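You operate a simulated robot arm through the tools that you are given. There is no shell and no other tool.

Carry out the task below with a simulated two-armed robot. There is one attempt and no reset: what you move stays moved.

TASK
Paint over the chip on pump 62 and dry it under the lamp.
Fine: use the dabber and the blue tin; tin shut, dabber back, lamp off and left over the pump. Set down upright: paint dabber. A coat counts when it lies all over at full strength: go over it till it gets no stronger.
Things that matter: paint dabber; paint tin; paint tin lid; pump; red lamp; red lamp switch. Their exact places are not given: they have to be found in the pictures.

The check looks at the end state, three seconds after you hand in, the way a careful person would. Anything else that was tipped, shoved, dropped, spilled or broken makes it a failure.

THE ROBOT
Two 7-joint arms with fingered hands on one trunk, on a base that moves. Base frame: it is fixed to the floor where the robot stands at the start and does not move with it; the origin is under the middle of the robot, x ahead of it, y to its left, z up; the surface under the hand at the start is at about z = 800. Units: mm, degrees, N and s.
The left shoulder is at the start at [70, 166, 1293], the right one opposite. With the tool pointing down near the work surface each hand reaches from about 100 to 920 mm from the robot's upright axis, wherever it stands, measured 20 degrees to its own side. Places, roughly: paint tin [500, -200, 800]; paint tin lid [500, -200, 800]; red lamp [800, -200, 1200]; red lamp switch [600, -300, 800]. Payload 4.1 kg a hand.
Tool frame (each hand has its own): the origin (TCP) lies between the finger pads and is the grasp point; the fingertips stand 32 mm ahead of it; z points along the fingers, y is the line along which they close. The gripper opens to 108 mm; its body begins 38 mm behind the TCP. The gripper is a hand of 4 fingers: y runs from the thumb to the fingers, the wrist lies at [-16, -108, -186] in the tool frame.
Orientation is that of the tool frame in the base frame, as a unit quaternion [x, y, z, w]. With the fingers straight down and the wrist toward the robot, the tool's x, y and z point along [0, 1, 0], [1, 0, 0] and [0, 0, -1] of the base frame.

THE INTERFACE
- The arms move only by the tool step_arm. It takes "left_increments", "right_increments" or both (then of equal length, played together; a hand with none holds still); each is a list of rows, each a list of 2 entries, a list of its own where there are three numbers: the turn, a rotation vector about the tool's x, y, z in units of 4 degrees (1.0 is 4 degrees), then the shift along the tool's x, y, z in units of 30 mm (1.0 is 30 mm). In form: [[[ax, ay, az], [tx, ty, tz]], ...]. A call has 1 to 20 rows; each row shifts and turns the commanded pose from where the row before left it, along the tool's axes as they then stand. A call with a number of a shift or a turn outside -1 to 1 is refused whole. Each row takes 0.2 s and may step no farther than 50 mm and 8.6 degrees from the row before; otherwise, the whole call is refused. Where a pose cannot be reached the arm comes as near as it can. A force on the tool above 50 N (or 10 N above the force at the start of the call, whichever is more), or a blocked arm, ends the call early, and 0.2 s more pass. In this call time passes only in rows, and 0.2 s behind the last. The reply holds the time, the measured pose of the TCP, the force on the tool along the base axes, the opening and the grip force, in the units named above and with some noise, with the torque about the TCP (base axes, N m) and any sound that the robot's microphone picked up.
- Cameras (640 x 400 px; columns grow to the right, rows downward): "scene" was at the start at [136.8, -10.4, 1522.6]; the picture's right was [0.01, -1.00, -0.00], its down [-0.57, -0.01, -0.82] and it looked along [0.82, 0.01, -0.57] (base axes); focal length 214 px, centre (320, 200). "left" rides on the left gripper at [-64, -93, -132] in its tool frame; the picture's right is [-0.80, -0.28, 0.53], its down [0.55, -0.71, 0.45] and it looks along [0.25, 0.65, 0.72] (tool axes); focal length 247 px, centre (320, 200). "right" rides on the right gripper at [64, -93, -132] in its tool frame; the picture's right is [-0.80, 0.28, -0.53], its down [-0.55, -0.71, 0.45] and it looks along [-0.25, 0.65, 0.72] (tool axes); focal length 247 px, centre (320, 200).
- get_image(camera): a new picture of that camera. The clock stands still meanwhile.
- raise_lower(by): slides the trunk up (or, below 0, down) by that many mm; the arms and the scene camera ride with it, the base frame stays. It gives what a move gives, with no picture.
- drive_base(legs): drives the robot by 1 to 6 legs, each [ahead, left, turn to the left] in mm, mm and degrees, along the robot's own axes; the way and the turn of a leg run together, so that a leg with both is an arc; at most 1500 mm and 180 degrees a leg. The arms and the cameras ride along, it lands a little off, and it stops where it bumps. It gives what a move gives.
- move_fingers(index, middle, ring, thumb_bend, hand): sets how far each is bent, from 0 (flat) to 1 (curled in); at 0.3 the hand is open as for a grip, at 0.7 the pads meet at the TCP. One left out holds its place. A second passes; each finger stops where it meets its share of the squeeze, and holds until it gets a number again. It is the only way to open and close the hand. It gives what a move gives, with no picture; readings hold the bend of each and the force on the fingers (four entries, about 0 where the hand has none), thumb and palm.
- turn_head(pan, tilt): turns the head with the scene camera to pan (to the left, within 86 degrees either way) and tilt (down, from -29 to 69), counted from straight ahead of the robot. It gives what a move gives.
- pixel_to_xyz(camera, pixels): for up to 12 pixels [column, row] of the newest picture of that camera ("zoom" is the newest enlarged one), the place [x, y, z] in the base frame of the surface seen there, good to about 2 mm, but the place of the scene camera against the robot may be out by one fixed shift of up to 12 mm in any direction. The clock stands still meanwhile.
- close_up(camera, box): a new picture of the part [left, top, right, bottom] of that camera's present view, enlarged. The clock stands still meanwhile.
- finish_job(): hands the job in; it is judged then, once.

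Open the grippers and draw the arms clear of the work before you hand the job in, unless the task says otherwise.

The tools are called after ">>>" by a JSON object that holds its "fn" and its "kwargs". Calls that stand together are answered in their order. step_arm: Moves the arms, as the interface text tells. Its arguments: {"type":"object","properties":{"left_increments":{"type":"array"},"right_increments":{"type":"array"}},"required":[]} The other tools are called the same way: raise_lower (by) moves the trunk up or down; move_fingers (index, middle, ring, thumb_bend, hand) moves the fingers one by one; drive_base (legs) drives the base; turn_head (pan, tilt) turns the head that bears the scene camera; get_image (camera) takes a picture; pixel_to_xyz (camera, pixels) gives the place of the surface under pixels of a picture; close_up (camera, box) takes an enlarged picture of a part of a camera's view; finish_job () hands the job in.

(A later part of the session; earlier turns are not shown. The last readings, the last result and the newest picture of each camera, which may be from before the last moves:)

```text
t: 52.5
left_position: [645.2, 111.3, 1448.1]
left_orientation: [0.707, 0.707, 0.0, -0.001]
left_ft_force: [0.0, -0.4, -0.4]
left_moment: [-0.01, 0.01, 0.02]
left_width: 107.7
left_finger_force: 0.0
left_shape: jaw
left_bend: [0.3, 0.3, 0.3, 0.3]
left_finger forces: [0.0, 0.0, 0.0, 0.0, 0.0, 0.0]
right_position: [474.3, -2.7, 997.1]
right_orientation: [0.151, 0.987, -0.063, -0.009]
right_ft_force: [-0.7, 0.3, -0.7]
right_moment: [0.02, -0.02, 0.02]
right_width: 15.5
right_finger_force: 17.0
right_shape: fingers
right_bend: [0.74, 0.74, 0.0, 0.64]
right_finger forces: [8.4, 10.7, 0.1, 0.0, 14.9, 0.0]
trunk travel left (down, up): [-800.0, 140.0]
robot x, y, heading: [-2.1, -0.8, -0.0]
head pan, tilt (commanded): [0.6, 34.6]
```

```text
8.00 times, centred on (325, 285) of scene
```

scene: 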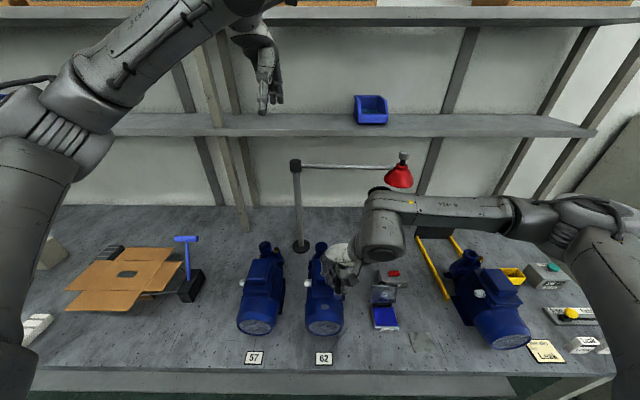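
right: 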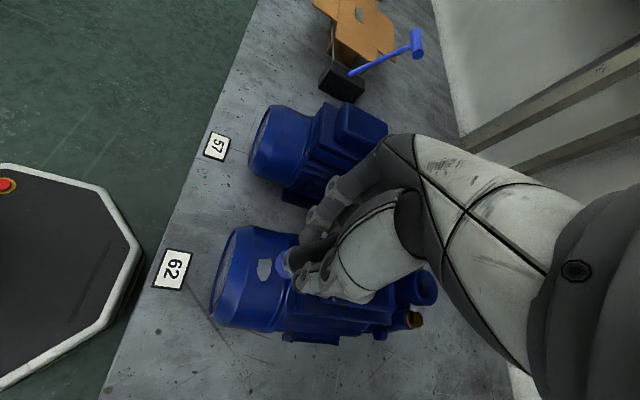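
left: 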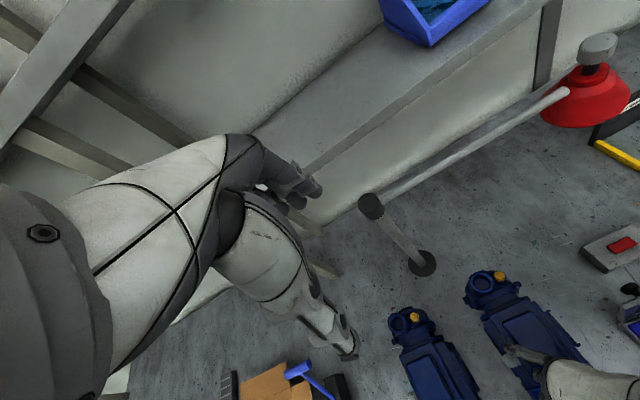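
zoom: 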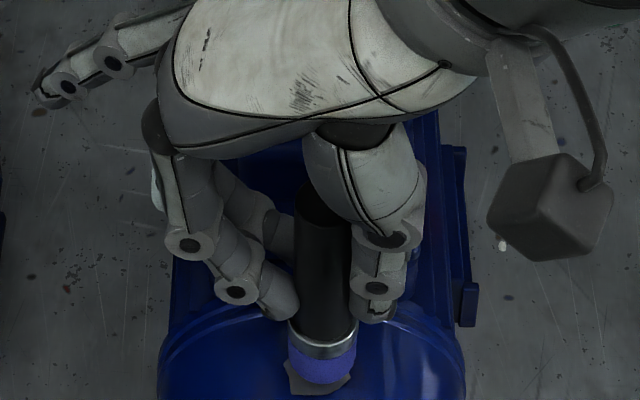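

The tip sits right over the chip with all fingers clear. I go down 6 mm, then in 2 mm steps until contact.

>>> {"fn": "step_arm", "kwargs": {"right_increments": [[[0, 0, 0], [0, 0.0127, 0.1]], [[0, 0, 0], [0, 0.0127, 0.1]]]}}

>>> {"fn": "step_arm", "kwargs": {"right_increments": [[[0, 0, 0], [0, 0.0085, 0.066]]]}}

```text
t: 53.1
left_position: [644.4, 112.1, 1447.0]
left_orientation: [0.707, 0.707, -0.001, 0.0]
left_ft_force: [0.0, 0.2, -0.4]
left_moment: [0.0, 0.0, 0.01]
left_width: 107.8
left_finger_force: 0.0
left_shape: jaw
left_bend: [0.3, 0.3, 0.3, 0.3]
left_finger forces: [0.0, 0.1, 0.0, 0.0, 0.0, 0.0]
right_position: [473.6, -1.8, 991.7]
right_orientation: [0.15, 0.987, -0.064, -0.009]
right_ft_force: [-4.0, 0.2, 3.8]
right_moment: [0.1, -0.04, 0.07]
right_width: 15.4
right_finger_force: 19.7
right_shape: fingers
right_bend: [0.74, 0.74, 0.0, 0.64]
right_finger forces: [8.3, 14.9, 0.1, 0.0, 15.2, 0.1]
trunk travel left (down, up): [-800.0, 140.0]
robot x, y, heading: [-1.7, 1.7, 0.1]
head pan, tilt (commanded): [0.6, 34.6]
```

```text
t: 53.5
left_position: [643.6, 110.5, 1448.0]
left_orientation: [0.707, 0.707, 0.0, 0.001]
left_ft_force: [0.1, -0.9, 0.3]
left_moment: [-0.01, 0.01, 0.0]
left_width: 107.4
left_finger_force: 0.1
left_shape: jaw
left_bend: [0.3, 0.3, 0.3, 0.3]
left_finger forces: [0.0, 0.0, 0.1, 0.0, 0.1, 0.1]
right_position: [472.7, -1.0, 991.1]
right_orientation: [0.149, 0.987, -0.063, -0.008]
right_ft_force: [-6.1, 0.5, 3.9]
right_moment: [0.1, -0.07, 0.11]
right_width: 15.6
right_finger_force: 20.3
right_shape: fingers
right_bend: [0.74, 0.74, 0.0, 0.64]
right_finger forces: [8.2, 17.7, 0.0, 0.0, 15.6, 0.0]
trunk travel left (down, up): [-800.0, 140.0]
robot x, y, heading: [-3.5, -0.3, -0.1]
head pan, tilt (commanded): [0.6, 34.6]
```

Force is −6 N in x with the middle finger loaded to 17.7 N, so that fingertip is rubbing the box's front edge rather than the tip pressing. I lift 8 mm and look at the chip and the finger.

>>> {"fn": "step_arm", "kwargs": {"right_increments": [[[0, 0, 0], [0.03, -0.017, -0.133]], [[0, 0, 0], [0.03, -0.017, -0.133]]]}}

>>> {"fn": "close_up", "kwargs": {"camera": "right", "box": [250, 200, 350, 300]}}

>>> {"fn": "close_up", "kwargs": {"camera": "left", "box": [500, 330, 640, 400]}}

>>> {"fn": "close_up", "kwargs": {"camera": "scene", "box": [300, 270, 350, 320]}}

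```text
t: 54.1
left_position: [645.8, 111.7, 1446.9]
left_orientation: [0.707, 0.707, 0.0, -0.001]
left_ft_force: [0.0, 0.2, -0.2]
left_moment: [0.03, -0.02, 0.02]
left_width: 107.4
left_finger_force: 0.1
left_shape: jaw
left_bend: [0.3, 0.3, 0.3, 0.3]
left_finger forces: [0.1, 0.0, 0.0, 0.0, 0.0, 0.1]
right_position: [472.1, -1.3, 999.0]
right_orientation: [0.151, 0.986, -0.064, -0.009]
right_ft_force: [0.1, -0.2, -0.1]
right_moment: [0.02, -0.04, -0.01]
right_width: 15.3
right_finger_force: 16.0
right_shape: fingers
right_bend: [0.74, 0.74, 0.0, 0.64]
right_finger forces: [8.5, 9.1, 0.0, 0.0, 14.6, 0.0]
trunk travel left (down, up): [-800.0, 140.0]
robot x, y, heading: [-1.9, 1.3, 0.0]
head pan, tilt (commanded): [0.6, 34.6]
```

```text
4.00 times, centred on (300, 250) of right
```

zoom: 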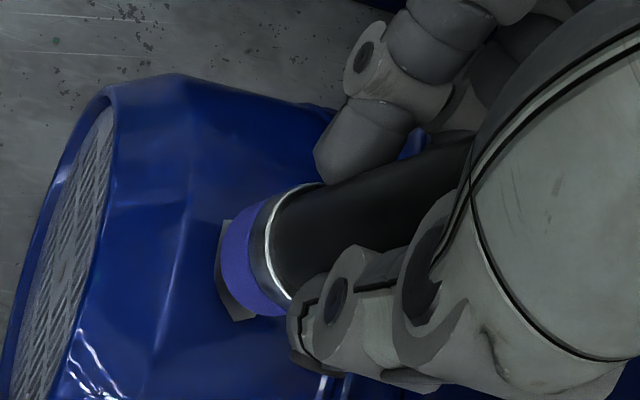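

```text
4.57 times, centred on (570, 365) of left
```

zoom: 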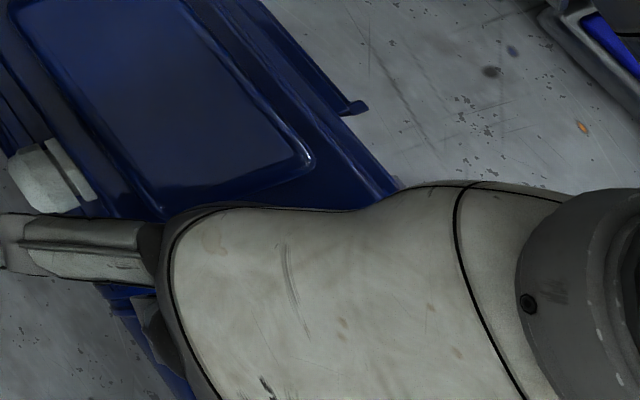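

```text
8.00 times, centred on (325, 295) of scene
```

zoom: 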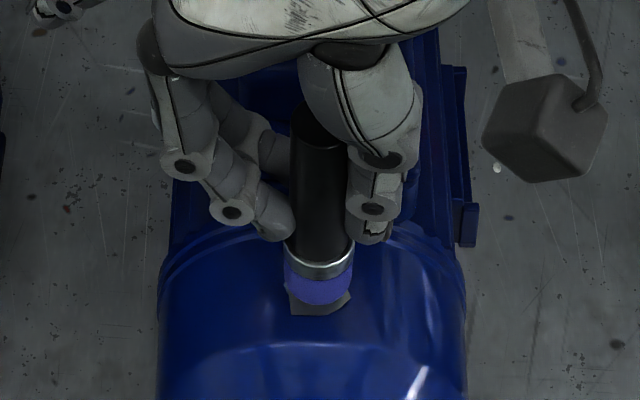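

The chip is still bare; the middle fingertip catches the box edge a few mm before the tip lands. I lean the dabber's top 8° toward the robot, pivoting about its tip, which lifts and pulls that finger back from the box.

>>> {"fn": "step_arm", "kwargs": {"right_increments": [[[-0.297, -0.947, 0.122], [0.155, -0.05, -0.03]], [[-0.297, -0.947, 0.122], [0.155, -0.05, -0.03]]]}}

>>> {"fn": "close_up", "kwargs": {"camera": "right", "box": [250, 200, 350, 300]}}

>>> {"fn": "close_up", "kwargs": {"camera": "scene", "box": [300, 270, 350, 320]}}

```text
t: 54.7
left_position: [644.6, 112.4, 1447.7]
left_orientation: [0.707, 0.707, 0.0, 0.0]
left_ft_force: [-0.8, -0.4, -0.5]
left_moment: [0.03, -0.02, -0.01]
left_width: 107.6
left_finger_force: 0.1
left_shape: jaw
left_bend: [0.3, 0.3, 0.3, 0.3]
left_finger forces: [0.1, 0.0, 0.1, 0.1, 0.0, 0.0]
right_position: [462.9, -1.7, 1001.9]
right_orientation: [0.153, 0.985, -0.054, 0.06]
right_ft_force: [0.9, 0.0, 0.2]
right_moment: [0.0, 0.01, 0.03]
right_width: 15.2
right_finger_force: 15.9
right_shape: fingers
right_bend: [0.74, 0.74, 0.0, 0.64]
right_finger forces: [8.6, 8.8, 0.0, 0.0, 14.6, 0.1]
trunk travel left (down, up): [-800.0, 140.0]
robot x, y, heading: [-3.2, -1.5, 0.2]
head pan, tilt (commanded): [0.6, 34.6]
```

```text
4.00 times, centred on (300, 250) of right
```

zoom: 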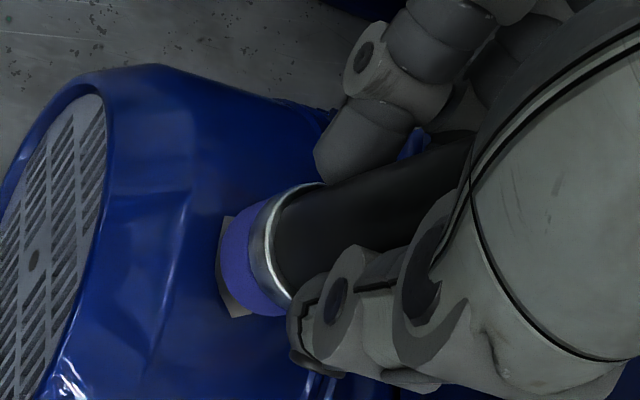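

```text
8.00 times, centred on (325, 295) of scene
```

zoom: 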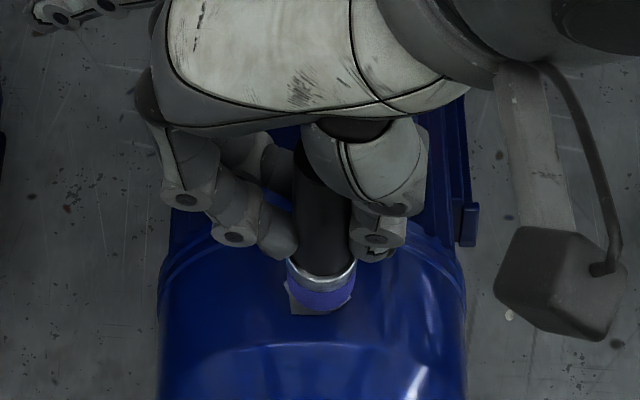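

The tip is still over the chip and the fingers have drawn back from the box. I lower 8 mm and then by 2 mm steps, watching the middle-finger force.

>>> {"fn": "step_arm", "kwargs": {"right_increments": [[[0, 0, 0], [0.018, 0.012, 0.132]], [[0, 0, 0], [0.018, 0.012, 0.132]]]}}

>>> {"fn": "step_arm", "kwargs": {"right_increments": [[[0, 0, 0], [0.009, 0.006, 0.066]]]}}

>>> {"fn": "step_arm", "kwargs": {"right_increments": [[[0, 0, 0], [0.009, 0.006, 0.066]]]}}

```text
t: 55.3
left_position: [645.4, 112.0, 1448.4]
left_orientation: [0.707, 0.708, -0.001, 0.0]
left_ft_force: [0.3, -0.8, -0.6]
left_moment: [-0.01, 0.03, 0.01]
left_width: 107.7
left_finger_force: 0.0
left_shape: jaw
left_bend: [0.3, 0.3, 0.3, 0.3]
left_finger forces: [0.0, 0.0, 0.0, 0.0, 0.1, 0.0]
right_position: [463.3, -1.3, 992.8]
right_orientation: [0.155, 0.985, -0.052, 0.061]
right_ft_force: [-0.4, -0.2, -0.3]
right_moment: [0.02, 0.01, -0.01]
right_width: 15.4
right_finger_force: 16.0
right_shape: fingers
right_bend: [0.74, 0.74, 0.0, 0.64]
right_finger forces: [8.5, 8.7, 0.1, 0.0, 14.6, 0.0]
trunk travel left (down, up): [-800.0, 140.0]
robot x, y, heading: [-0.3, 5.0, -0.0]
head pan, tilt (commanded): [0.6, 34.6]
```

```text
t: 55.7
left_position: [645.5, 112.1, 1446.1]
left_orientation: [0.708, 0.707, 0.0, 0.0]
left_ft_force: [-1.0, 0.0, 0.7]
left_moment: [0.0, -0.01, -0.01]
left_width: 107.3
left_finger_force: 0.1
left_shape: jaw
left_bend: [0.3, 0.3, 0.3, 0.3]
left_finger forces: [0.0, 0.1, 0.1, 0.0, 0.0, 0.0]
right_position: [463.1, -1.7, 991.1]
right_orientation: [0.154, 0.985, -0.052, 0.06]
right_ft_force: [0.3, 0.5, 0.1]
right_moment: [-0.02, -0.01, 0.01]
right_width: 15.5
right_finger_force: 16.3
right_shape: fingers
right_bend: [0.74, 0.74, 0.0, 0.64]
right_finger forces: [8.6, 8.7, 0.0, 0.0, 14.6, 0.0]
trunk travel left (down, up): [-800.0, 140.0]
robot x, y, heading: [0.1, 0.1, 0.2]
head pan, tilt (commanded): [0.6, 34.6]
```

```text
t: 56.1
left_position: [645.5, 112.1, 1446.5]
left_orientation: [0.707, 0.707, 0.001, 0.0]
left_ft_force: [-1.4, 0.2, 0.4]
left_moment: [0.01, 0.02, -0.01]
left_width: 107.7
left_finger_force: 0.0
left_shape: jaw
left_bend: [0.3, 0.3, 0.3, 0.3]
left_finger forces: [0.0, 0.0, 0.0, 0.1, 0.0, 0.0]
right_position: [464.0, -0.9, 987.1]
right_orientation: [0.154, 0.985, -0.053, 0.06]
right_ft_force: [-0.1, 0.5, -0.3]
right_moment: [-0.04, -0.01, -0.02]
right_width: 15.6
right_finger_force: 16.4
right_shape: fingers
right_bend: [0.74, 0.74, 0.0, 0.64]
right_finger forces: [8.5, 8.8, 0.0, 0.1, 14.6, 0.0]
trunk travel left (down, up): [-800.0, 140.0]
robot x, y, heading: [-2.4, -3.1, -0.0]
head pan, tilt (commanded): [0.6, 34.6]
```

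No contact yet, and the middle finger stays unloaded (8.8 N), so the lean works. I continue down in 1.5 mm steps.

>>> {"fn": "step_arm", "kwargs": {"right_increments": [[[0, 0, 0], [0.007, 0.0045, 0.05]]]}}

>>> {"fn": "step_arm", "kwargs": {"right_increments": [[[0, 0, 0], [0.007, 0.0045, 0.05]]]}}

>>> {"fn": "close_up", "kwargs": {"camera": "right", "box": [250, 200, 350, 300]}}

```text
t: 56.5
left_position: [645.1, 110.5, 1447.6]
left_orientation: [0.707, 0.707, -0.001, 0.0]
left_ft_force: [-1.0, -0.1, -0.8]
left_moment: [-0.01, 0.01, -0.01]
left_width: 107.5
left_finger_force: 0.1
left_shape: jaw
left_bend: [0.3, 0.3, 0.3, 0.3]
left_finger forces: [0.1, 0.0, 0.1, 0.1, 0.0, 0.1]
right_position: [461.6, -1.2, 986.5]
right_orientation: [0.154, 0.985, -0.053, 0.061]
right_ft_force: [1.2, 1.1, 4.8]
right_moment: [-0.02, 0.02, -0.01]
right_width: 15.3
right_finger_force: 16.7
right_shape: fingers
right_bend: [0.74, 0.74, 0.0, 0.64]
right_finger forces: [9.2, 9.4, 0.1, 0.0, 15.0, 0.1]
trunk travel left (down, up): [-800.0, 140.0]
robot x, y, heading: [1.5, 3.6, 0.1]
head pan, tilt (commanded): [0.6, 34.6]
```

```text
t: 56.9
left_position: [644.0, 111.7, 1448.3]
left_orientation: [0.707, 0.707, 0.0, 0.0]
left_ft_force: [0.0, -0.1, 0.3]
left_moment: [0.0, -0.01, 0.01]
left_width: 107.8
left_finger_force: 0.1
left_shape: jaw
left_bend: [0.3, 0.3, 0.3, 0.3]
left_finger forces: [0.1, 0.0, 0.1, 0.0, 0.0, 0.0]
right_position: [462.6, 0.2, 986.7]
right_orientation: [0.153, 0.985, -0.052, 0.062]
right_ft_force: [1.5, 0.8, 13.3]
right_moment: [-0.14, 0.0, 0.01]
right_width: 15.2
right_finger_force: 17.5
right_shape: fingers
right_bend: [0.74, 0.74, 0.0, 0.64]
right_finger forces: [9.7, 10.1, 0.0, 0.0, 15.9, 0.0]
trunk travel left (down, up): [-800.0, 140.0]
robot x, y, heading: [-0.1, 3.7, 0.2]
head pan, tilt (commanded): [0.6, 34.6]
```

```text
4.00 times, centred on (300, 250) of right
```

zoom: 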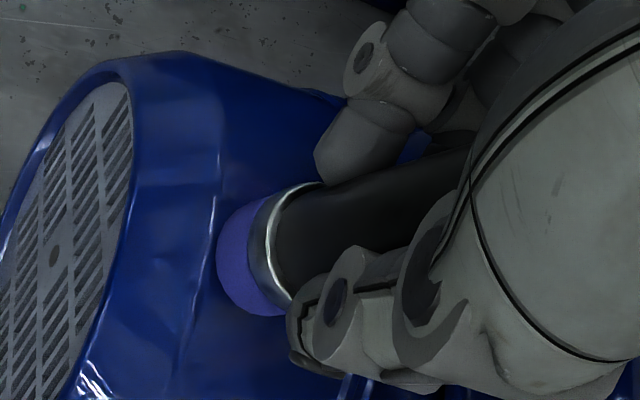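

The tip presses the chip at 13 N with no side load. I ease off to a light dab, then lift 15 mm to see what the coat looks like.

>>> {"fn": "step_arm", "kwargs": {"right_increments": [[[0, 0, 0], [-0.004, -0.002, -0.03]], [[0, 0, 0], [0, 0, 0]], [[0, 0, 0], [-0.07, -0.044, -0.49]], [[0, 0, 0], [-0.07, -0.044, -0.49]]]}}

>>> {"fn": "close_up", "kwargs": {"camera": "right", "box": [230, 190, 350, 290]}}

>>> {"fn": "close_up", "kwargs": {"camera": "scene", "box": [300, 280, 350, 330]}}

```text
t: 57.9
left_position: [643.9, 112.0, 1448.8]
left_orientation: [0.706, 0.708, 0.0, 0.0]
left_ft_force: [0.2, 0.6, -0.1]
left_moment: [0.01, -0.01, 0.0]
left_width: 107.5
left_finger_force: 0.1
left_shape: jaw
left_bend: [0.3, 0.3, 0.3, 0.3]
left_finger forces: [0.0, 0.0, 0.0, 0.0, 0.0, 0.1]
right_position: [465.1, -3.9, 1017.3]
right_orientation: [0.153, 0.985, -0.053, 0.06]
right_ft_force: [-0.1, 0.0, -0.5]
right_moment: [0.02, 0.0, -0.03]
right_width: 15.1
right_finger_force: 15.7
right_shape: fingers
right_bend: [0.74, 0.74, 0.0, 0.64]
right_finger forces: [9.1, 8.1, 0.0, 0.0, 14.7, 0.1]
trunk travel left (down, up): [-800.0, 140.0]
robot x, y, heading: [0.1, -3.9, 0.1]
head pan, tilt (commanded): [0.6, 34.6]
```

```text
4.00 times, centred on (290, 240) of right
```

zoom: 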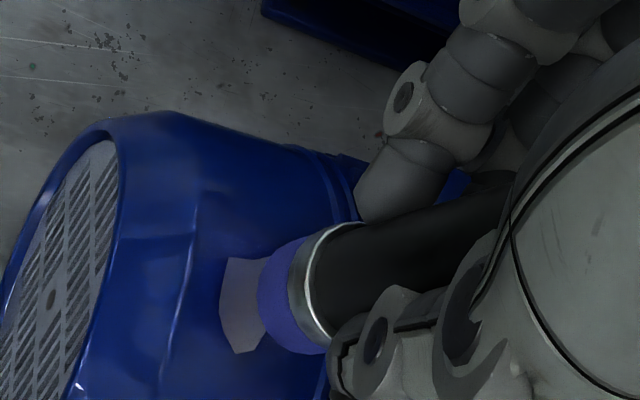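

```text
8.00 times, centred on (325, 305) of scene
```

zoom: 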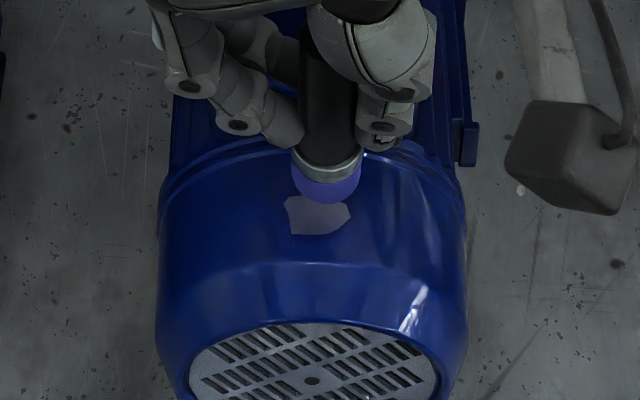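

The chip has taken a faint, even bluish tint, so the coat builds up with each pass. I go over it with a light press and small strokes in y and x, then look again.

>>> {"fn": "step_arm", "kwargs": {"right_increments": [[[0, 0, 0], [0.07, 0.044, 0.49]], [[0, 0, 0], [0.0585, 0.0368, 0.41]], [[0, 0, 0], [0.0114, 0.007, 0.08]], [[0, 0, 0], [0, 0, 0]], [[0, 0, 0], [0.039, 0.126, -0.0167]], [[0, 0, 0], [-0.039, -0.126, 0.0167]], [[0, 0, 0], [-0.039, -0.126, 0.0167]], [[0, 0, 0], [0.039, 0.126, -0.0167]], [[0, 0, 0], [-0.063, 0.021, 0.007]], [[0, 0, 0], [0.063, -0.021, -0.007]], [[0, 0, 0], [0.095, -0.031, -0.01]], [[0, 0, 0], [-0.095, 0.031, 0.01]], [[0, 0, 0], [0, 0, 0]]]}}

>>> {"fn": "step_arm", "kwargs": {"right_increments": [[[0, 0, 0], [-0.07, -0.044, -0.49]], [[0, 0, 0], [-0.07, -0.044, -0.49]]]}}

>>> {"fn": "close_up", "kwargs": {"camera": "right", "box": [230, 190, 350, 290]}}

>>> {"fn": "close_up", "kwargs": {"camera": "scene", "box": [300, 280, 350, 330]}}

```text
t: 60.7
left_position: [644.3, 112.3, 1447.3]
left_orientation: [0.707, 0.707, 0.0, 0.0]
left_ft_force: [0.2, -0.1, -0.2]
left_moment: [0.0, 0.03, 0.01]
left_width: 107.6
left_finger_force: 0.0
left_shape: jaw
left_bend: [0.3, 0.3, 0.3, 0.3]
left_finger forces: [0.1, 0.0, 0.0, 0.0, 0.0, 0.1]
right_position: [462.4, -0.4, 987.1]
right_orientation: [0.154, 0.985, -0.052, 0.061]
right_ft_force: [-2.9, 0.3, 10.9]
right_moment: [-0.13, 0.09, -0.05]
right_width: 15.2
right_finger_force: 17.6
right_shape: fingers
right_bend: [0.74, 0.74, 0.0, 0.64]
right_finger forces: [9.9, 8.8, 0.0, 0.0, 16.3, 0.0]
trunk travel left (down, up): [-800.0, 140.0]
robot x, y, heading: [1.7, 6.0, -0.1]
head pan, tilt (commanded): [0.6, 34.6]
```

```text
t: 61.3
left_position: [644.4, 113.1, 1447.7]
left_orientation: [0.707, 0.707, 0.0, 0.0]
left_ft_force: [-0.6, 0.2, 0.6]
left_moment: [0.01, 0.01, 0.02]
left_width: 107.7
left_finger_force: 0.1
left_shape: jaw
left_bend: [0.3, 0.3, 0.3, 0.3]
left_finger forces: [0.0, 0.1, 0.0, 0.1, 0.1, 0.0]
right_position: [461.9, -1.0, 1016.3]
right_orientation: [0.155, 0.985, -0.053, 0.061]
right_ft_force: [0.2, 0.6, -0.6]
right_moment: [-0.03, -0.03, 0.01]
right_width: 15.1
right_finger_force: 16.8
right_shape: fingers
right_bend: [0.74, 0.74, 0.0, 0.64]
right_finger forces: [9.4, 8.3, 0.0, 0.0, 15.0, 0.0]
trunk travel left (down, up): [-800.0, 140.0]
robot x, y, heading: [-4.7, 1.3, -0.0]
head pan, tilt (commanded): [0.6, 34.6]
```

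```text
4.00 times, centred on (290, 240) of right
```

zoom: 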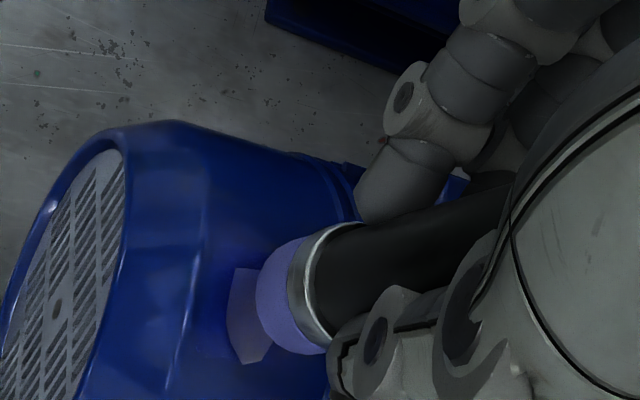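

```text
8.00 times, centred on (325, 305) of scene
```

zoom: 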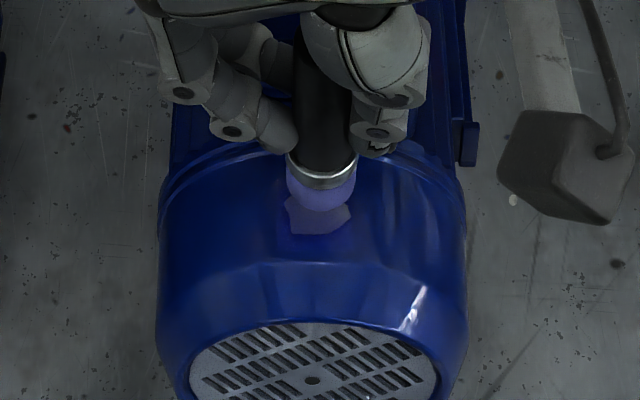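

The chip is distinctly bluer and even, while the tip has grown paler, so it needs more paint. I keep this hand pose, go back over the tin, and fold the ring finger in so it stays clear of the lid.

>>> {"fn": "step_arm", "kwargs": {"right_increments": [[[0, 0, 0], [-0.1125, -0.073, -0.8225]], [[0, 0, 0], [-0.336, -0.844, 0.121]], [[0, 0, 0], [-0.336, -0.844, 0.121]], [[0, 0, 0], [-0.336, -0.844, 0.121]], [[0, 0, 0], [-0.336, -0.844, 0.121]], [[0, 0, 0], [-0.336, -0.844, 0.121]], [[0, 0, 0], [-0.336, -0.844, 0.121]], [[0, 0, 0], [-0.336, -0.844, 0.121]]]}}

>>> {"fn": "move_fingers", "kwargs": {"hand": "right", "ring": 0.6}}

>>> {"fn": "get_image", "kwargs": {"camera": "right"}}

>>> {"fn": "get_image", "kwargs": {"camera": "scene"}}

```text
t: 63.1
left_position: [644.1, 106.7, 1448.3]
left_orientation: [0.707, 0.707, 0.001, -0.002]
left_ft_force: [0.3, -0.1, -0.8]
left_moment: [0.04, -0.01, 0.01]
left_width: 107.7
left_finger_force: 0.0
left_shape: jaw
left_bend: [0.3, 0.3, 0.3, 0.3]
left_finger forces: [0.0, 0.0, 0.1, 0.1, 0.0, 0.1]
right_position: [475.1, -197.2, 1038.0]
right_orientation: [0.154, 0.985, -0.051, 0.059]
right_ft_force: [-0.2, -0.8, 0.2]
right_moment: [0.05, 0.0, -0.01]
right_width: 14.7
right_finger_force: 15.7
right_shape: fingers
right_bend: [0.74, 0.74, 0.0, 0.64]
right_finger forces: [9.9, 7.4, 0.1, 0.2, 14.1, 0.0]
trunk travel left (down, up): [-800.0, 140.0]
robot x, y, heading: [0.7, -3.4, 0.3]
head pan, tilt (commanded): [0.6, 34.6]
```

```text
t: 64.1
left_position: [645.5, 112.9, 1447.7]
left_orientation: [0.708, 0.707, 0.0, 0.0]
left_ft_force: [-0.1, 0.0, 0.3]
left_moment: [0.0, 0.05, -0.02]
left_width: 107.5
left_finger_force: 0.1
left_shape: jaw
left_bend: [0.3, 0.3, 0.3, 0.3]
left_finger forces: [0.1, 0.1, 0.0, 0.1, 0.0, 0.0]
right_position: [476.8, -195.0, 1036.4]
right_orientation: [0.154, 0.985, -0.053, 0.061]
right_ft_force: [0.2, 0.9, -0.8]
right_moment: [-0.02, 0.01, 0.0]
right_width: 14.9
right_finger_force: 16.0
right_shape: fingers
right_bend: [0.74, 0.74, 0.6, 0.64]
right_finger forces: [9.9, 7.7, 0.1, 0.1, 14.1, 0.1]
trunk travel left (down, up): [-800.0, 140.0]
robot x, y, heading: [0.1, -0.7, 0.2]
head pan, tilt (commanded): [0.6, 34.6]
```

```text
taken
```

right: 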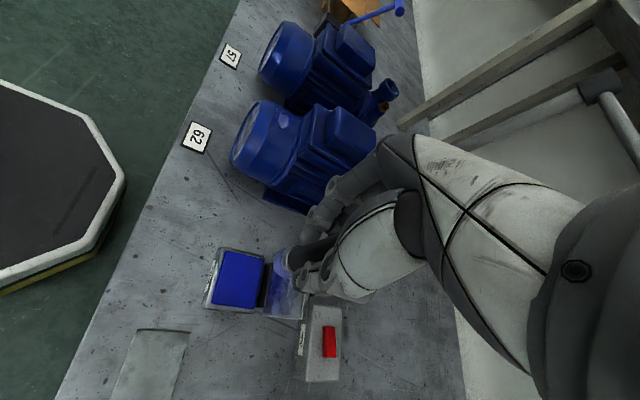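

```text
taken
```

scene: 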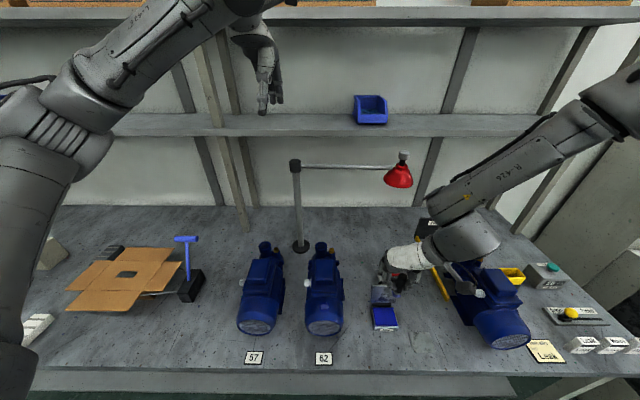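

Now that the hand is away, I check the chip from the scene camera and the clearance of the hand around the lid.

>>> {"fn": "close_up", "kwargs": {"camera": "scene", "box": [300, 280, 350, 330]}}

>>> {"fn": "close_up", "kwargs": {"camera": "scene", "box": [350, 230, 440, 340]}}

>>> {"fn": "close_up", "kwargs": {"camera": "right", "box": [190, 210, 350, 330]}}

```text
8.00 times, centred on (325, 305) of scene
```

zoom: 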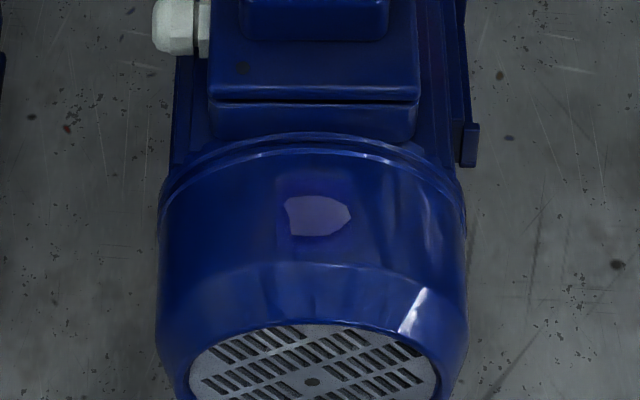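

```text
3.64 times, centred on (395, 285) of scene
```

zoom: 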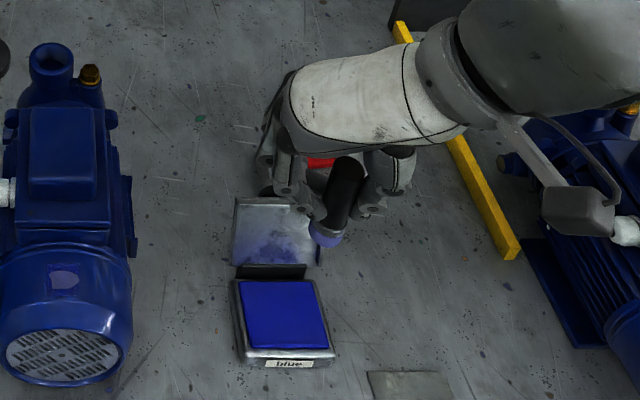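

```text
3.33 times, centred on (270, 270) of right
```

zoom: 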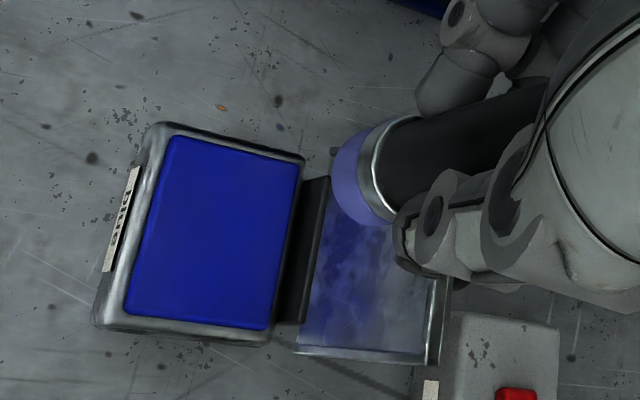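

The tint is even over the chip, about half strength. The tip should be over (477,−202); I lower to TCP z≈920 and check clearance.

>>> {"fn": "step_arm", "kwargs": {"right_increments": [[[0, 0, 0], [0.105, 0.069, 0.77]], [[0, 0, 0], [0.105, 0.069, 0.77]], [[0, 0, 0], [0.105, 0.069, 0.77]], [[0, 0, 0], [0.105, 0.069, 0.77]], [[0, 0, 0], [0.105, 0.069, 0.77]]]}}

>>> {"fn": "close_up", "kwargs": {"camera": "scene", "box": [350, 260, 440, 340]}}

>>> {"fn": "close_up", "kwargs": {"camera": "right", "box": [230, 180, 350, 300]}}

```text
t: 65.3
left_position: [646.0, 109.7, 1447.1]
left_orientation: [0.707, 0.707, -0.001, -0.001]
left_ft_force: [0.9, 0.1, 0.8]
left_moment: [0.01, 0.04, 0.0]
left_width: 107.5
left_finger_force: 0.0
left_shape: jaw
left_bend: [0.3, 0.3, 0.3, 0.3]
left_finger forces: [0.1, 0.0, 0.0, 0.0, 0.0, 0.0]
right_position: [478.9, -194.2, 923.3]
right_orientation: [0.154, 0.985, -0.053, 0.06]
right_ft_force: [-0.2, 0.2, -1.1]
right_moment: [0.02, 0.02, 0.0]
right_width: 15.1
right_finger_force: 15.9
right_shape: fingers
right_bend: [0.74, 0.74, 0.6, 0.64]
right_finger forces: [10.2, 7.8, 0.0, 0.1, 14.0, 0.1]
trunk travel left (down, up): [-800.0, 140.0]
robot x, y, heading: [1.6, 1.1, 0.0]
head pan, tilt (commanded): [0.6, 34.6]
```

```text
5.00 times, centred on (395, 300) of scene
```

zoom: 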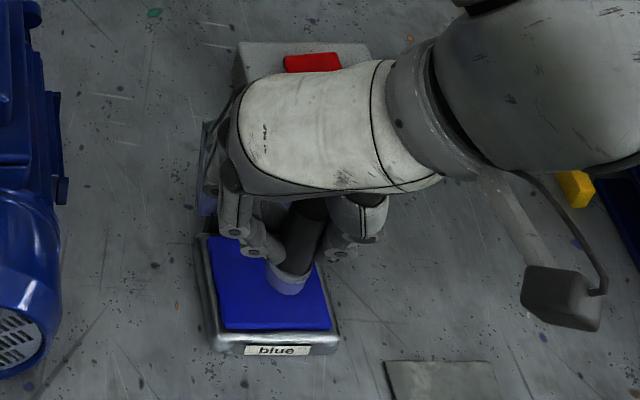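

```text
3.33 times, centred on (290, 240) of right
```

zoom: 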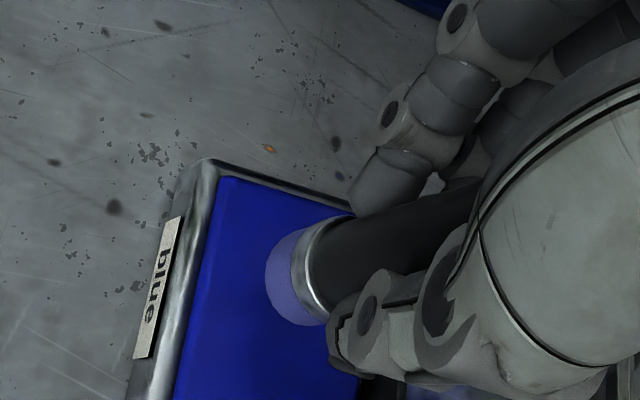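

Tip is pale and above the paint, the hand clear of lid and rim. I lower 30 mm and then step to contact.

>>> {"fn": "step_arm", "kwargs": {"right_increments": [[[0, 0, 0], [0.0675, 0.044, 0.4935]], [[0, 0, 0], [0.0675, 0.044, 0.4935]]]}}

>>> {"fn": "step_arm", "kwargs": {"right_increments": [[[0, 0, 0], [0.018, 0.012, 0.132]]]}}

>>> {"fn": "step_arm", "kwargs": {"right_increments": [[[0, 0, 0], [0.009, 0.006, 0.066]]]}}

```text
t: 65.9
left_position: [645.2, 110.3, 1447.1]
left_orientation: [0.707, 0.707, -0.001, 0.0]
left_ft_force: [0.5, -0.5, -0.3]
left_moment: [0.03, 0.01, 0.01]
left_width: 107.7
left_finger_force: 0.1
left_shape: jaw
left_bend: [0.3, 0.3, 0.3, 0.3]
left_finger forces: [0.1, 0.0, 0.0, 0.0, 0.0, 0.1]
right_position: [478.6, -193.4, 892.9]
right_orientation: [0.154, 0.985, -0.053, 0.059]
right_ft_force: [0.7, 0.6, 0.3]
right_moment: [0.02, 0.0, 0.0]
right_width: 14.9
right_finger_force: 15.8
right_shape: fingers
right_bend: [0.74, 0.74, 0.6, 0.64]
right_finger forces: [10.2, 7.9, 0.0, 0.1, 13.9, 0.1]
trunk travel left (down, up): [-800.0, 140.0]
robot x, y, heading: [-2.5, 1.1, -0.1]
head pan, tilt (commanded): [0.6, 34.6]
```

```text
t: 66.3
left_position: [645.0, 112.1, 1448.6]
left_orientation: [0.707, 0.707, 0.0, -0.001]
left_ft_force: [0.1, -0.5, -0.6]
left_moment: [0.02, -0.01, -0.02]
left_width: 107.5
left_finger_force: 0.0
left_shape: jaw
left_bend: [0.3, 0.3, 0.3, 0.3]
left_finger forces: [0.1, 0.0, 0.0, 0.1, 0.1, 0.0]
right_position: [478.2, -192.5, 889.8]
right_orientation: [0.154, 0.985, -0.053, 0.06]
right_ft_force: [-0.5, 0.0, 0.5]
right_moment: [0.01, 0.03, 0.0]
right_width: 15.1
right_finger_force: 16.0
right_shape: fingers
right_bend: [0.74, 0.74, 0.6, 0.64]
right_finger forces: [10.2, 8.0, 0.0, 0.0, 14.0, 0.0]
trunk travel left (down, up): [-800.0, 140.0]
robot x, y, heading: [-2.3, 0.8, 0.2]
head pan, tilt (commanded): [0.6, 34.6]
```

```text
t: 66.7
left_position: [644.7, 112.3, 1447.2]
left_orientation: [0.707, 0.707, 0.0, 0.0]
left_ft_force: [0.5, -0.3, 0.7]
left_moment: [0.0, -0.03, 0.02]
left_width: 107.5
left_finger_force: 0.1
left_shape: jaw
left_bend: [0.3, 0.3, 0.3, 0.3]
left_finger forces: [0.0, 0.0, 0.0, 0.1, 0.0, 0.1]
right_position: [479.6, -192.3, 888.3]
right_orientation: [0.153, 0.985, -0.053, 0.06]
right_ft_force: [-0.4, 0.1, 0.2]
right_moment: [0.0, 0.07, 0.04]
right_width: 14.9
right_finger_force: 15.9
right_shape: fingers
right_bend: [0.74, 0.74, 0.6, 0.64]
right_finger forces: [10.2, 7.9, 0.0, 0.0, 14.0, 0.1]
trunk travel left (down, up): [-800.0, 140.0]
robot x, y, heading: [0.9, 1.0, -0.1]
head pan, tilt (commanded): [0.6, 34.6]
```

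No contact yet at z≈888. I step down 2 mm at a time.

>>> {"fn": "step_arm", "kwargs": {"right_increments": [[[0, 0, 0], [0.009, 0.006, 0.066]]]}}

>>> {"fn": "step_arm", "kwargs": {"right_increments": [[[0, 0, 0], [0.006, 0.004, 0.05]]]}}

```text
t: 67.1
left_position: [643.4, 113.0, 1447.3]
left_orientation: [0.707, 0.707, -0.001, 0.0]
left_ft_force: [0.2, -0.1, 0.2]
left_moment: [0.0, -0.02, 0.03]
left_width: 107.7
left_finger_force: 0.1
left_shape: jaw
left_bend: [0.3, 0.3, 0.3, 0.3]
left_finger forces: [0.1, 0.0, 0.1, 0.1, 0.0, 0.0]
right_position: [479.0, -193.0, 886.6]
right_orientation: [0.154, 0.985, -0.053, 0.061]
right_ft_force: [1.6, 0.0, 8.1]
right_moment: [-0.11, -0.04, 0.01]
right_width: 14.8
right_finger_force: 17.7
right_shape: fingers
right_bend: [0.74, 0.74, 0.6, 0.64]
right_finger forces: [10.5, 9.5, 0.0, 0.0, 14.9, 0.1]
trunk travel left (down, up): [-800.0, 140.0]
robot x, y, heading: [3.7, 1.6, -0.0]
head pan, tilt (commanded): [0.6, 34.6]
```

```text
t: 67.5
left_position: [643.3, 113.0, 1448.3]
left_orientation: [0.707, 0.707, 0.001, 0.0]
left_ft_force: [-0.2, 0.1, 0.3]
left_moment: [0.02, -0.02, -0.05]
left_width: 107.5
left_finger_force: 0.1
left_shape: jaw
left_bend: [0.3, 0.3, 0.3, 0.3]
left_finger forces: [0.1, 0.0, 0.1, 0.0, 0.0, 0.0]
right_position: [478.7, -192.3, 884.1]
right_orientation: [0.154, 0.985, -0.053, 0.061]
right_ft_force: [2.1, 0.8, 17.5]
right_moment: [-0.21, -0.03, 0.04]
right_width: 15.0
right_finger_force: 19.7
right_shape: fingers
right_bend: [0.74, 0.74, 0.6, 0.64]
right_finger forces: [11.7, 11.4, 0.0, 0.1, 16.2, 0.0]
trunk travel left (down, up): [-800.0, 140.0]
robot x, y, heading: [0.7, -0.8, 0.0]
head pan, tilt (commanded): [0.6, 34.6]
```

Contact at 17 N; I ease off 1 mm, hold a good second and dab once more so the tip soaks fully, then lift and look.

>>> {"fn": "step_arm", "kwargs": {"right_increments": [[[0, 0, 0], [-0.004, -0.003, -0.03]], [[0, 0, 0], [0, 0, 0]], [[0, 0, 0], [0, 0, 0]], [[0, 0, 0], [0, 0, 0]], [[0, 0, 0], [0, 0, 0]], [[0, 0, 0], [-0.027, -0.018, -0.2]], [[0, 0, 0], [0.027, 0.018, 0.2]], [[0, 0, 0], [0, 0, 0]], [[0, 0, 0], [0, 0, 0]], [[0, 0, 0], [0, 0, 0]], [[0, 0, 0], [-0.027, -0.018, -0.2]], [[0, 0, 0], [0.027, 0.018, 0.2]], [[0, 0, 0], [0, 0, 0]], [[0, 0, 0], [0, 0, 0]], [[0, 0, 0], [0, 0, 0]]]}}

>>> {"fn": "step_arm", "kwargs": {"right_increments": [[[0, 0, 0], [-0.04, -0.026, -0.3]], [[0, 0, 0], [-0.105, -0.069, -0.77]], [[0, 0, 0], [-0.105, -0.069, -0.77]]]}}

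>>> {"fn": "close_up", "kwargs": {"camera": "right", "box": [230, 180, 350, 300]}}

```text
t: 70.7
left_position: [643.7, 112.2, 1447.0]
left_orientation: [0.707, 0.707, 0.0, 0.0]
left_ft_force: [1.1, -0.5, -0.4]
left_moment: [-0.02, 0.01, 0.0]
left_width: 107.7
left_finger_force: 0.1
left_shape: jaw
left_bend: [0.3, 0.3, 0.3, 0.3]
left_finger forces: [0.1, 0.0, 0.0, 0.1, 0.0, 0.0]
right_position: [478.9, -191.7, 885.6]
right_orientation: [0.153, 0.985, -0.053, 0.06]
right_ft_force: [2.2, 0.3, 10.3]
right_moment: [-0.12, -0.04, 0.08]
right_width: 15.1
right_finger_force: 18.3
right_shape: fingers
right_bend: [0.74, 0.74, 0.6, 0.64]
right_finger forces: [11.0, 10.5, 0.0, 0.0, 15.8, 0.0]
trunk travel left (down, up): [-800.0, 140.0]
robot x, y, heading: [0.4, -2.3, -0.1]
head pan, tilt (commanded): [0.6, 34.6]
```

```text
t: 71.5
left_position: [644.7, 113.1, 1447.7]
left_orientation: [0.707, 0.707, 0.001, -0.001]
left_ft_force: [0.1, -0.4, 1.6]
left_moment: [-0.03, -0.04, 0.01]
left_width: 107.6
left_finger_force: 0.0
left_shape: jaw
left_bend: [0.3, 0.3, 0.3, 0.3]
left_finger forces: [0.0, 0.1, 0.0, 0.0, 0.0, 0.0]
right_position: [478.2, -194.6, 942.5]
right_orientation: [0.156, 0.985, -0.054, 0.06]
right_ft_force: [0.3, -0.3, -1.1]
right_moment: [0.03, -0.01, 0.0]
right_width: 14.9
right_finger_force: 16.5
right_shape: fingers
right_bend: [0.74, 0.74, 0.6, 0.64]
right_finger forces: [10.7, 8.4, 0.0, 0.1, 14.4, 0.0]
trunk travel left (down, up): [-800.0, 140.0]
robot x, y, heading: [1.0, 0.7, -0.0]
head pan, tilt (commanded): [0.6, 34.6]
```

```text
3.33 times, centred on (290, 240) of right
```

zoom: 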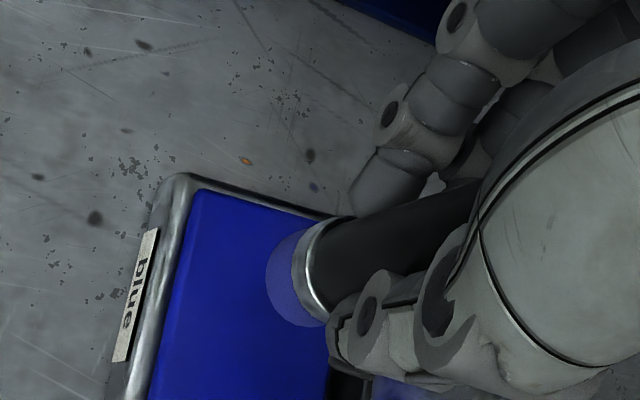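

The tip is loaded again. I rise, carry it back over pump 62, and straighten the ring finger before going down.

>>> {"fn": "step_arm", "kwargs": {"right_increments": [[[0, 0, 0], [-0.105, -0.069, -0.77]], [[0, 0, 0], [-0.105, -0.069, -0.77]], [[0, 0, 0], [-0.105, -0.069, -0.77]], [[0, 0, 0], [-0.105, -0.069, -0.77]], [[0, 0, 0], [0.336, 0.844, -0.121]], [[0, 0, 0], [0.336, 0.844, -0.121]], [[0, 0, 0], [0.336, 0.844, -0.121]], [[0, 0, 0], [0.336, 0.844, -0.121]], [[0, 0, 0], [0.336, 0.844, -0.121]], [[0, 0, 0], [0.336, 0.844, -0.121]], [[0, 0, 0], [0.336, 0.844, -0.121]]]}}

>>> {"fn": "move_fingers", "kwargs": {"hand": "right", "ring": 0.0}}

>>> {"fn": "close_up", "kwargs": {"camera": "right", "box": [230, 190, 350, 290]}}

>>> {"fn": "close_up", "kwargs": {"camera": "scene", "box": [300, 270, 350, 320]}}

```text
t: 73.9
left_position: [644.2, 112.4, 1446.0]
left_orientation: [0.708, 0.706, -0.002, 0.001]
left_ft_force: [1.0, -0.4, 0.3]
left_moment: [-0.01, -0.01, 0.0]
left_width: 107.7
left_finger_force: 0.1
left_shape: jaw
left_bend: [0.3, 0.3, 0.3, 0.3]
left_finger forces: [0.1, 0.1, 0.1, 0.0, 0.0, 0.1]
right_position: [464.6, 0.5, 1034.2]
right_orientation: [0.153, 0.985, -0.053, 0.06]
right_ft_force: [0.9, 0.8, -1.1]
right_moment: [0.0, 0.01, 0.01]
right_width: 14.8
right_finger_force: 16.7
right_shape: fingers
right_bend: [0.74, 0.74, 0.6, 0.64]
right_finger forces: [10.6, 8.1, 0.0, 0.0, 14.1, 0.0]
trunk travel left (down, up): [-800.0, 140.0]
robot x, y, heading: [-0.9, -1.4, 0.2]
head pan, tilt (commanded): [0.6, 34.6]
```

```text
t: 74.9
left_position: [643.2, 111.8, 1446.9]
left_orientation: [0.707, 0.707, 0.0, 0.0]
left_ft_force: [-0.3, 0.4, -0.4]
left_moment: [-0.02, 0.01, 0.0]
left_width: 107.5
left_finger_force: 0.1
left_shape: jaw
left_bend: [0.3, 0.3, 0.3, 0.3]
left_finger forces: [0.0, 0.0, 0.0, 0.0, 0.0, 0.0]
right_position: [464.5, 0.1, 1032.5]
right_orientation: [0.155, 0.985, -0.053, 0.06]
right_ft_force: [-0.4, 0.1, 0.5]
right_moment: [0.0, 0.01, 0.02]
right_width: 14.8
right_finger_force: 16.5
right_shape: fingers
right_bend: [0.74, 0.74, 0.0, 0.64]
right_finger forces: [10.6, 8.0, 0.1, 0.0, 14.1, 0.1]
trunk travel left (down, up): [-800.0, 140.0]
robot x, y, heading: [-0.9, 0.5, -0.1]
head pan, tilt (commanded): [0.6, 34.6]
```

```text
4.00 times, centred on (290, 240) of right
```

zoom: 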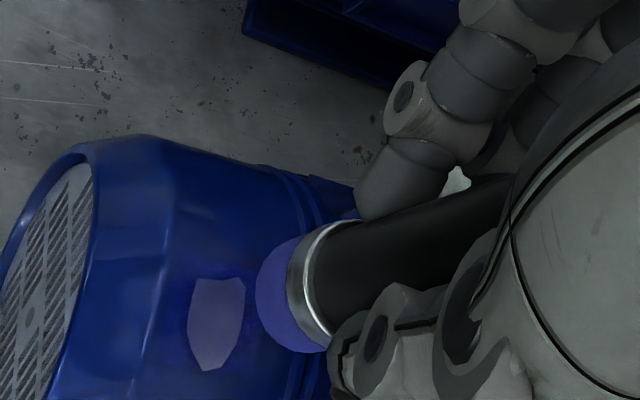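

```text
8.00 times, centred on (325, 295) of scene
```

zoom: 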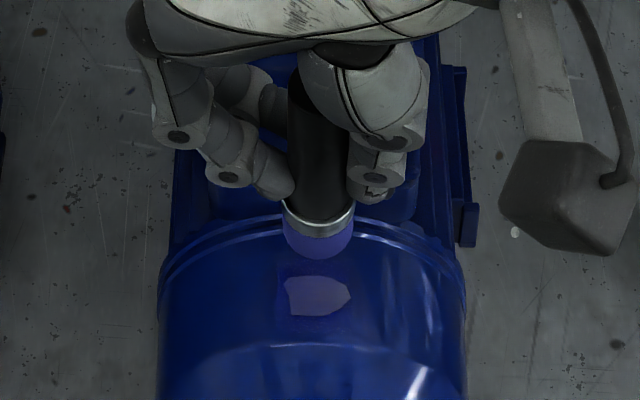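

I lower to just above the chip and step to contact again.

>>> {"fn": "step_arm", "kwargs": {"right_increments": [[[0, 0, 0], [0.082, 0.029, 0.459]], [[0, 0, 0], [0.082, 0.029, 0.459]], [[0, 0, 0], [0.075, 0.027, 0.42]]]}}

>>> {"fn": "step_arm", "kwargs": {"right_increments": [[[0, 0, 0], [0.009, 0.006, 0.066]]]}}

>>> {"fn": "step_arm", "kwargs": {"right_increments": [[[0, 0, 0], [0.009, 0.006, 0.066]]]}}

```text
t: 75.7
left_position: [644.7, 112.2, 1447.2]
left_orientation: [0.707, 0.707, 0.0, -0.001]
left_ft_force: [0.4, 0.6, -0.2]
left_moment: [0.0, -0.02, -0.02]
left_width: 107.5
left_finger_force: 0.0
left_shape: jaw
left_bend: [0.3, 0.3, 0.3, 0.3]
left_finger forces: [0.1, 0.0, 0.1, 0.0, 0.1, 0.0]
right_position: [462.0, -1.7, 993.8]
right_orientation: [0.154, 0.985, -0.053, 0.061]
right_ft_force: [-0.5, -0.6, -1.1]
right_moment: [0.01, -0.02, 0.02]
right_width: 14.9
right_finger_force: 16.3
right_shape: fingers
right_bend: [0.74, 0.74, 0.0, 0.64]
right_finger forces: [10.7, 8.1, 0.0, 0.0, 14.2, 0.1]
trunk travel left (down, up): [-800.0, 140.0]
robot x, y, heading: [0.9, 1.1, -0.1]
head pan, tilt (commanded): [0.6, 34.6]
```

```text
t: 76.1
left_position: [644.9, 111.9, 1446.8]
left_orientation: [0.707, 0.707, -0.001, 0.0]
left_ft_force: [-0.4, 0.6, -0.5]
left_moment: [0.02, -0.01, 0.03]
left_width: 107.9
left_finger_force: 0.0
left_shape: jaw
left_bend: [0.3, 0.3, 0.3, 0.3]
left_finger forces: [0.1, 0.0, 0.0, 0.0, 0.1, 0.0]
right_position: [462.3, -1.1, 991.4]
right_orientation: [0.153, 0.985, -0.053, 0.059]
right_ft_force: [-0.3, 0.1, -0.9]
right_moment: [-0.01, 0.0, 0.01]
right_width: 15.0
right_finger_force: 16.8
right_shape: fingers
right_bend: [0.74, 0.74, 0.0, 0.64]
right_finger forces: [10.7, 8.2, 0.0, 0.0, 14.0, 0.0]
trunk travel left (down, up): [-800.0, 140.0]
robot x, y, heading: [0.7, 3.1, 0.2]
head pan, tilt (commanded): [0.6, 34.6]
```

```text
t: 76.5
left_position: [645.1, 111.4, 1447.5]
left_orientation: [0.707, 0.707, 0.0, 0.0]
left_ft_force: [0.3, 0.1, 0.1]
left_moment: [-0.01, -0.01, -0.01]
left_width: 107.5
left_finger_force: 0.0
left_shape: jaw
left_bend: [0.3, 0.3, 0.3, 0.3]
left_finger forces: [0.1, 0.0, 0.1, 0.0, 0.0, 0.0]
right_position: [462.1, -1.1, 990.1]
right_orientation: [0.155, 0.985, -0.053, 0.059]
right_ft_force: [0.5, 0.3, -0.5]
right_moment: [-0.02, 0.02, -0.03]
right_width: 14.8
right_finger_force: 16.2
right_shape: fingers
right_bend: [0.74, 0.74, 0.0, 0.64]
right_finger forces: [10.7, 8.2, 0.0, 0.0, 14.1, 0.0]
trunk travel left (down, up): [-800.0, 140.0]
robot x, y, heading: [-0.4, -1.6, 0.1]
head pan, tilt (commanded): [0.6, 34.6]
```

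Still just above; I step two more times, then stroke over the chip in the same light contact.

>>> {"fn": "step_arm", "kwargs": {"right_increments": [[[0, 0, 0], [0.009, 0.006, 0.066]]]}}

>>> {"fn": "step_arm", "kwargs": {"right_increments": [[[0, 0, 0], [0.006, 0.004, 0.045]]]}}

```text
t: 76.9
left_position: [645.1, 112.0, 1446.5]
left_orientation: [0.707, 0.707, 0.0, 0.001]
left_ft_force: [0.3, -0.9, 0.8]
left_moment: [-0.03, 0.01, 0.0]
left_width: 107.6
left_finger_force: 0.0
left_shape: jaw
left_bend: [0.3, 0.3, 0.3, 0.3]
left_finger forces: [0.0, 0.0, 0.0, 0.1, 0.1, 0.0]
right_position: [462.7, -1.3, 988.5]
right_orientation: [0.154, 0.985, -0.052, 0.061]
right_ft_force: [0.2, -0.1, -0.8]
right_moment: [-0.02, -0.01, 0.0]
right_width: 14.8
right_finger_force: 16.6
right_shape: fingers
right_bend: [0.74, 0.74, 0.0, 0.64]
right_finger forces: [10.7, 8.1, 0.1, 0.1, 14.2, 0.0]
trunk travel left (down, up): [-800.0, 140.0]
robot x, y, heading: [1.2, 2.4, 0.2]
head pan, tilt (commanded): [0.6, 34.6]
```

```text
t: 77.3
left_position: [645.3, 111.7, 1448.0]
left_orientation: [0.707, 0.707, 0.0, 0.0]
left_ft_force: [-0.1, 0.7, -1.3]
left_moment: [0.01, 0.0, 0.04]
left_width: 107.6
left_finger_force: 0.1
left_shape: jaw
left_bend: [0.3, 0.3, 0.3, 0.3]
left_finger forces: [0.0, 0.0, 0.0, 0.0, 0.1, 0.0]
right_position: [461.1, -1.5, 985.7]
right_orientation: [0.155, 0.985, -0.052, 0.06]
right_ft_force: [0.7, 0.4, 3.7]
right_moment: [-0.04, -0.03, 0.02]
right_width: 14.8
right_finger_force: 17.3
right_shape: fingers
right_bend: [0.74, 0.74, 0.0, 0.64]
right_finger forces: [10.7, 9.0, 0.0, 0.0, 14.3, 0.1]
trunk travel left (down, up): [-800.0, 140.0]
robot x, y, heading: [0.7, -0.6, 0.0]
head pan, tilt (commanded): [0.6, 34.6]
```

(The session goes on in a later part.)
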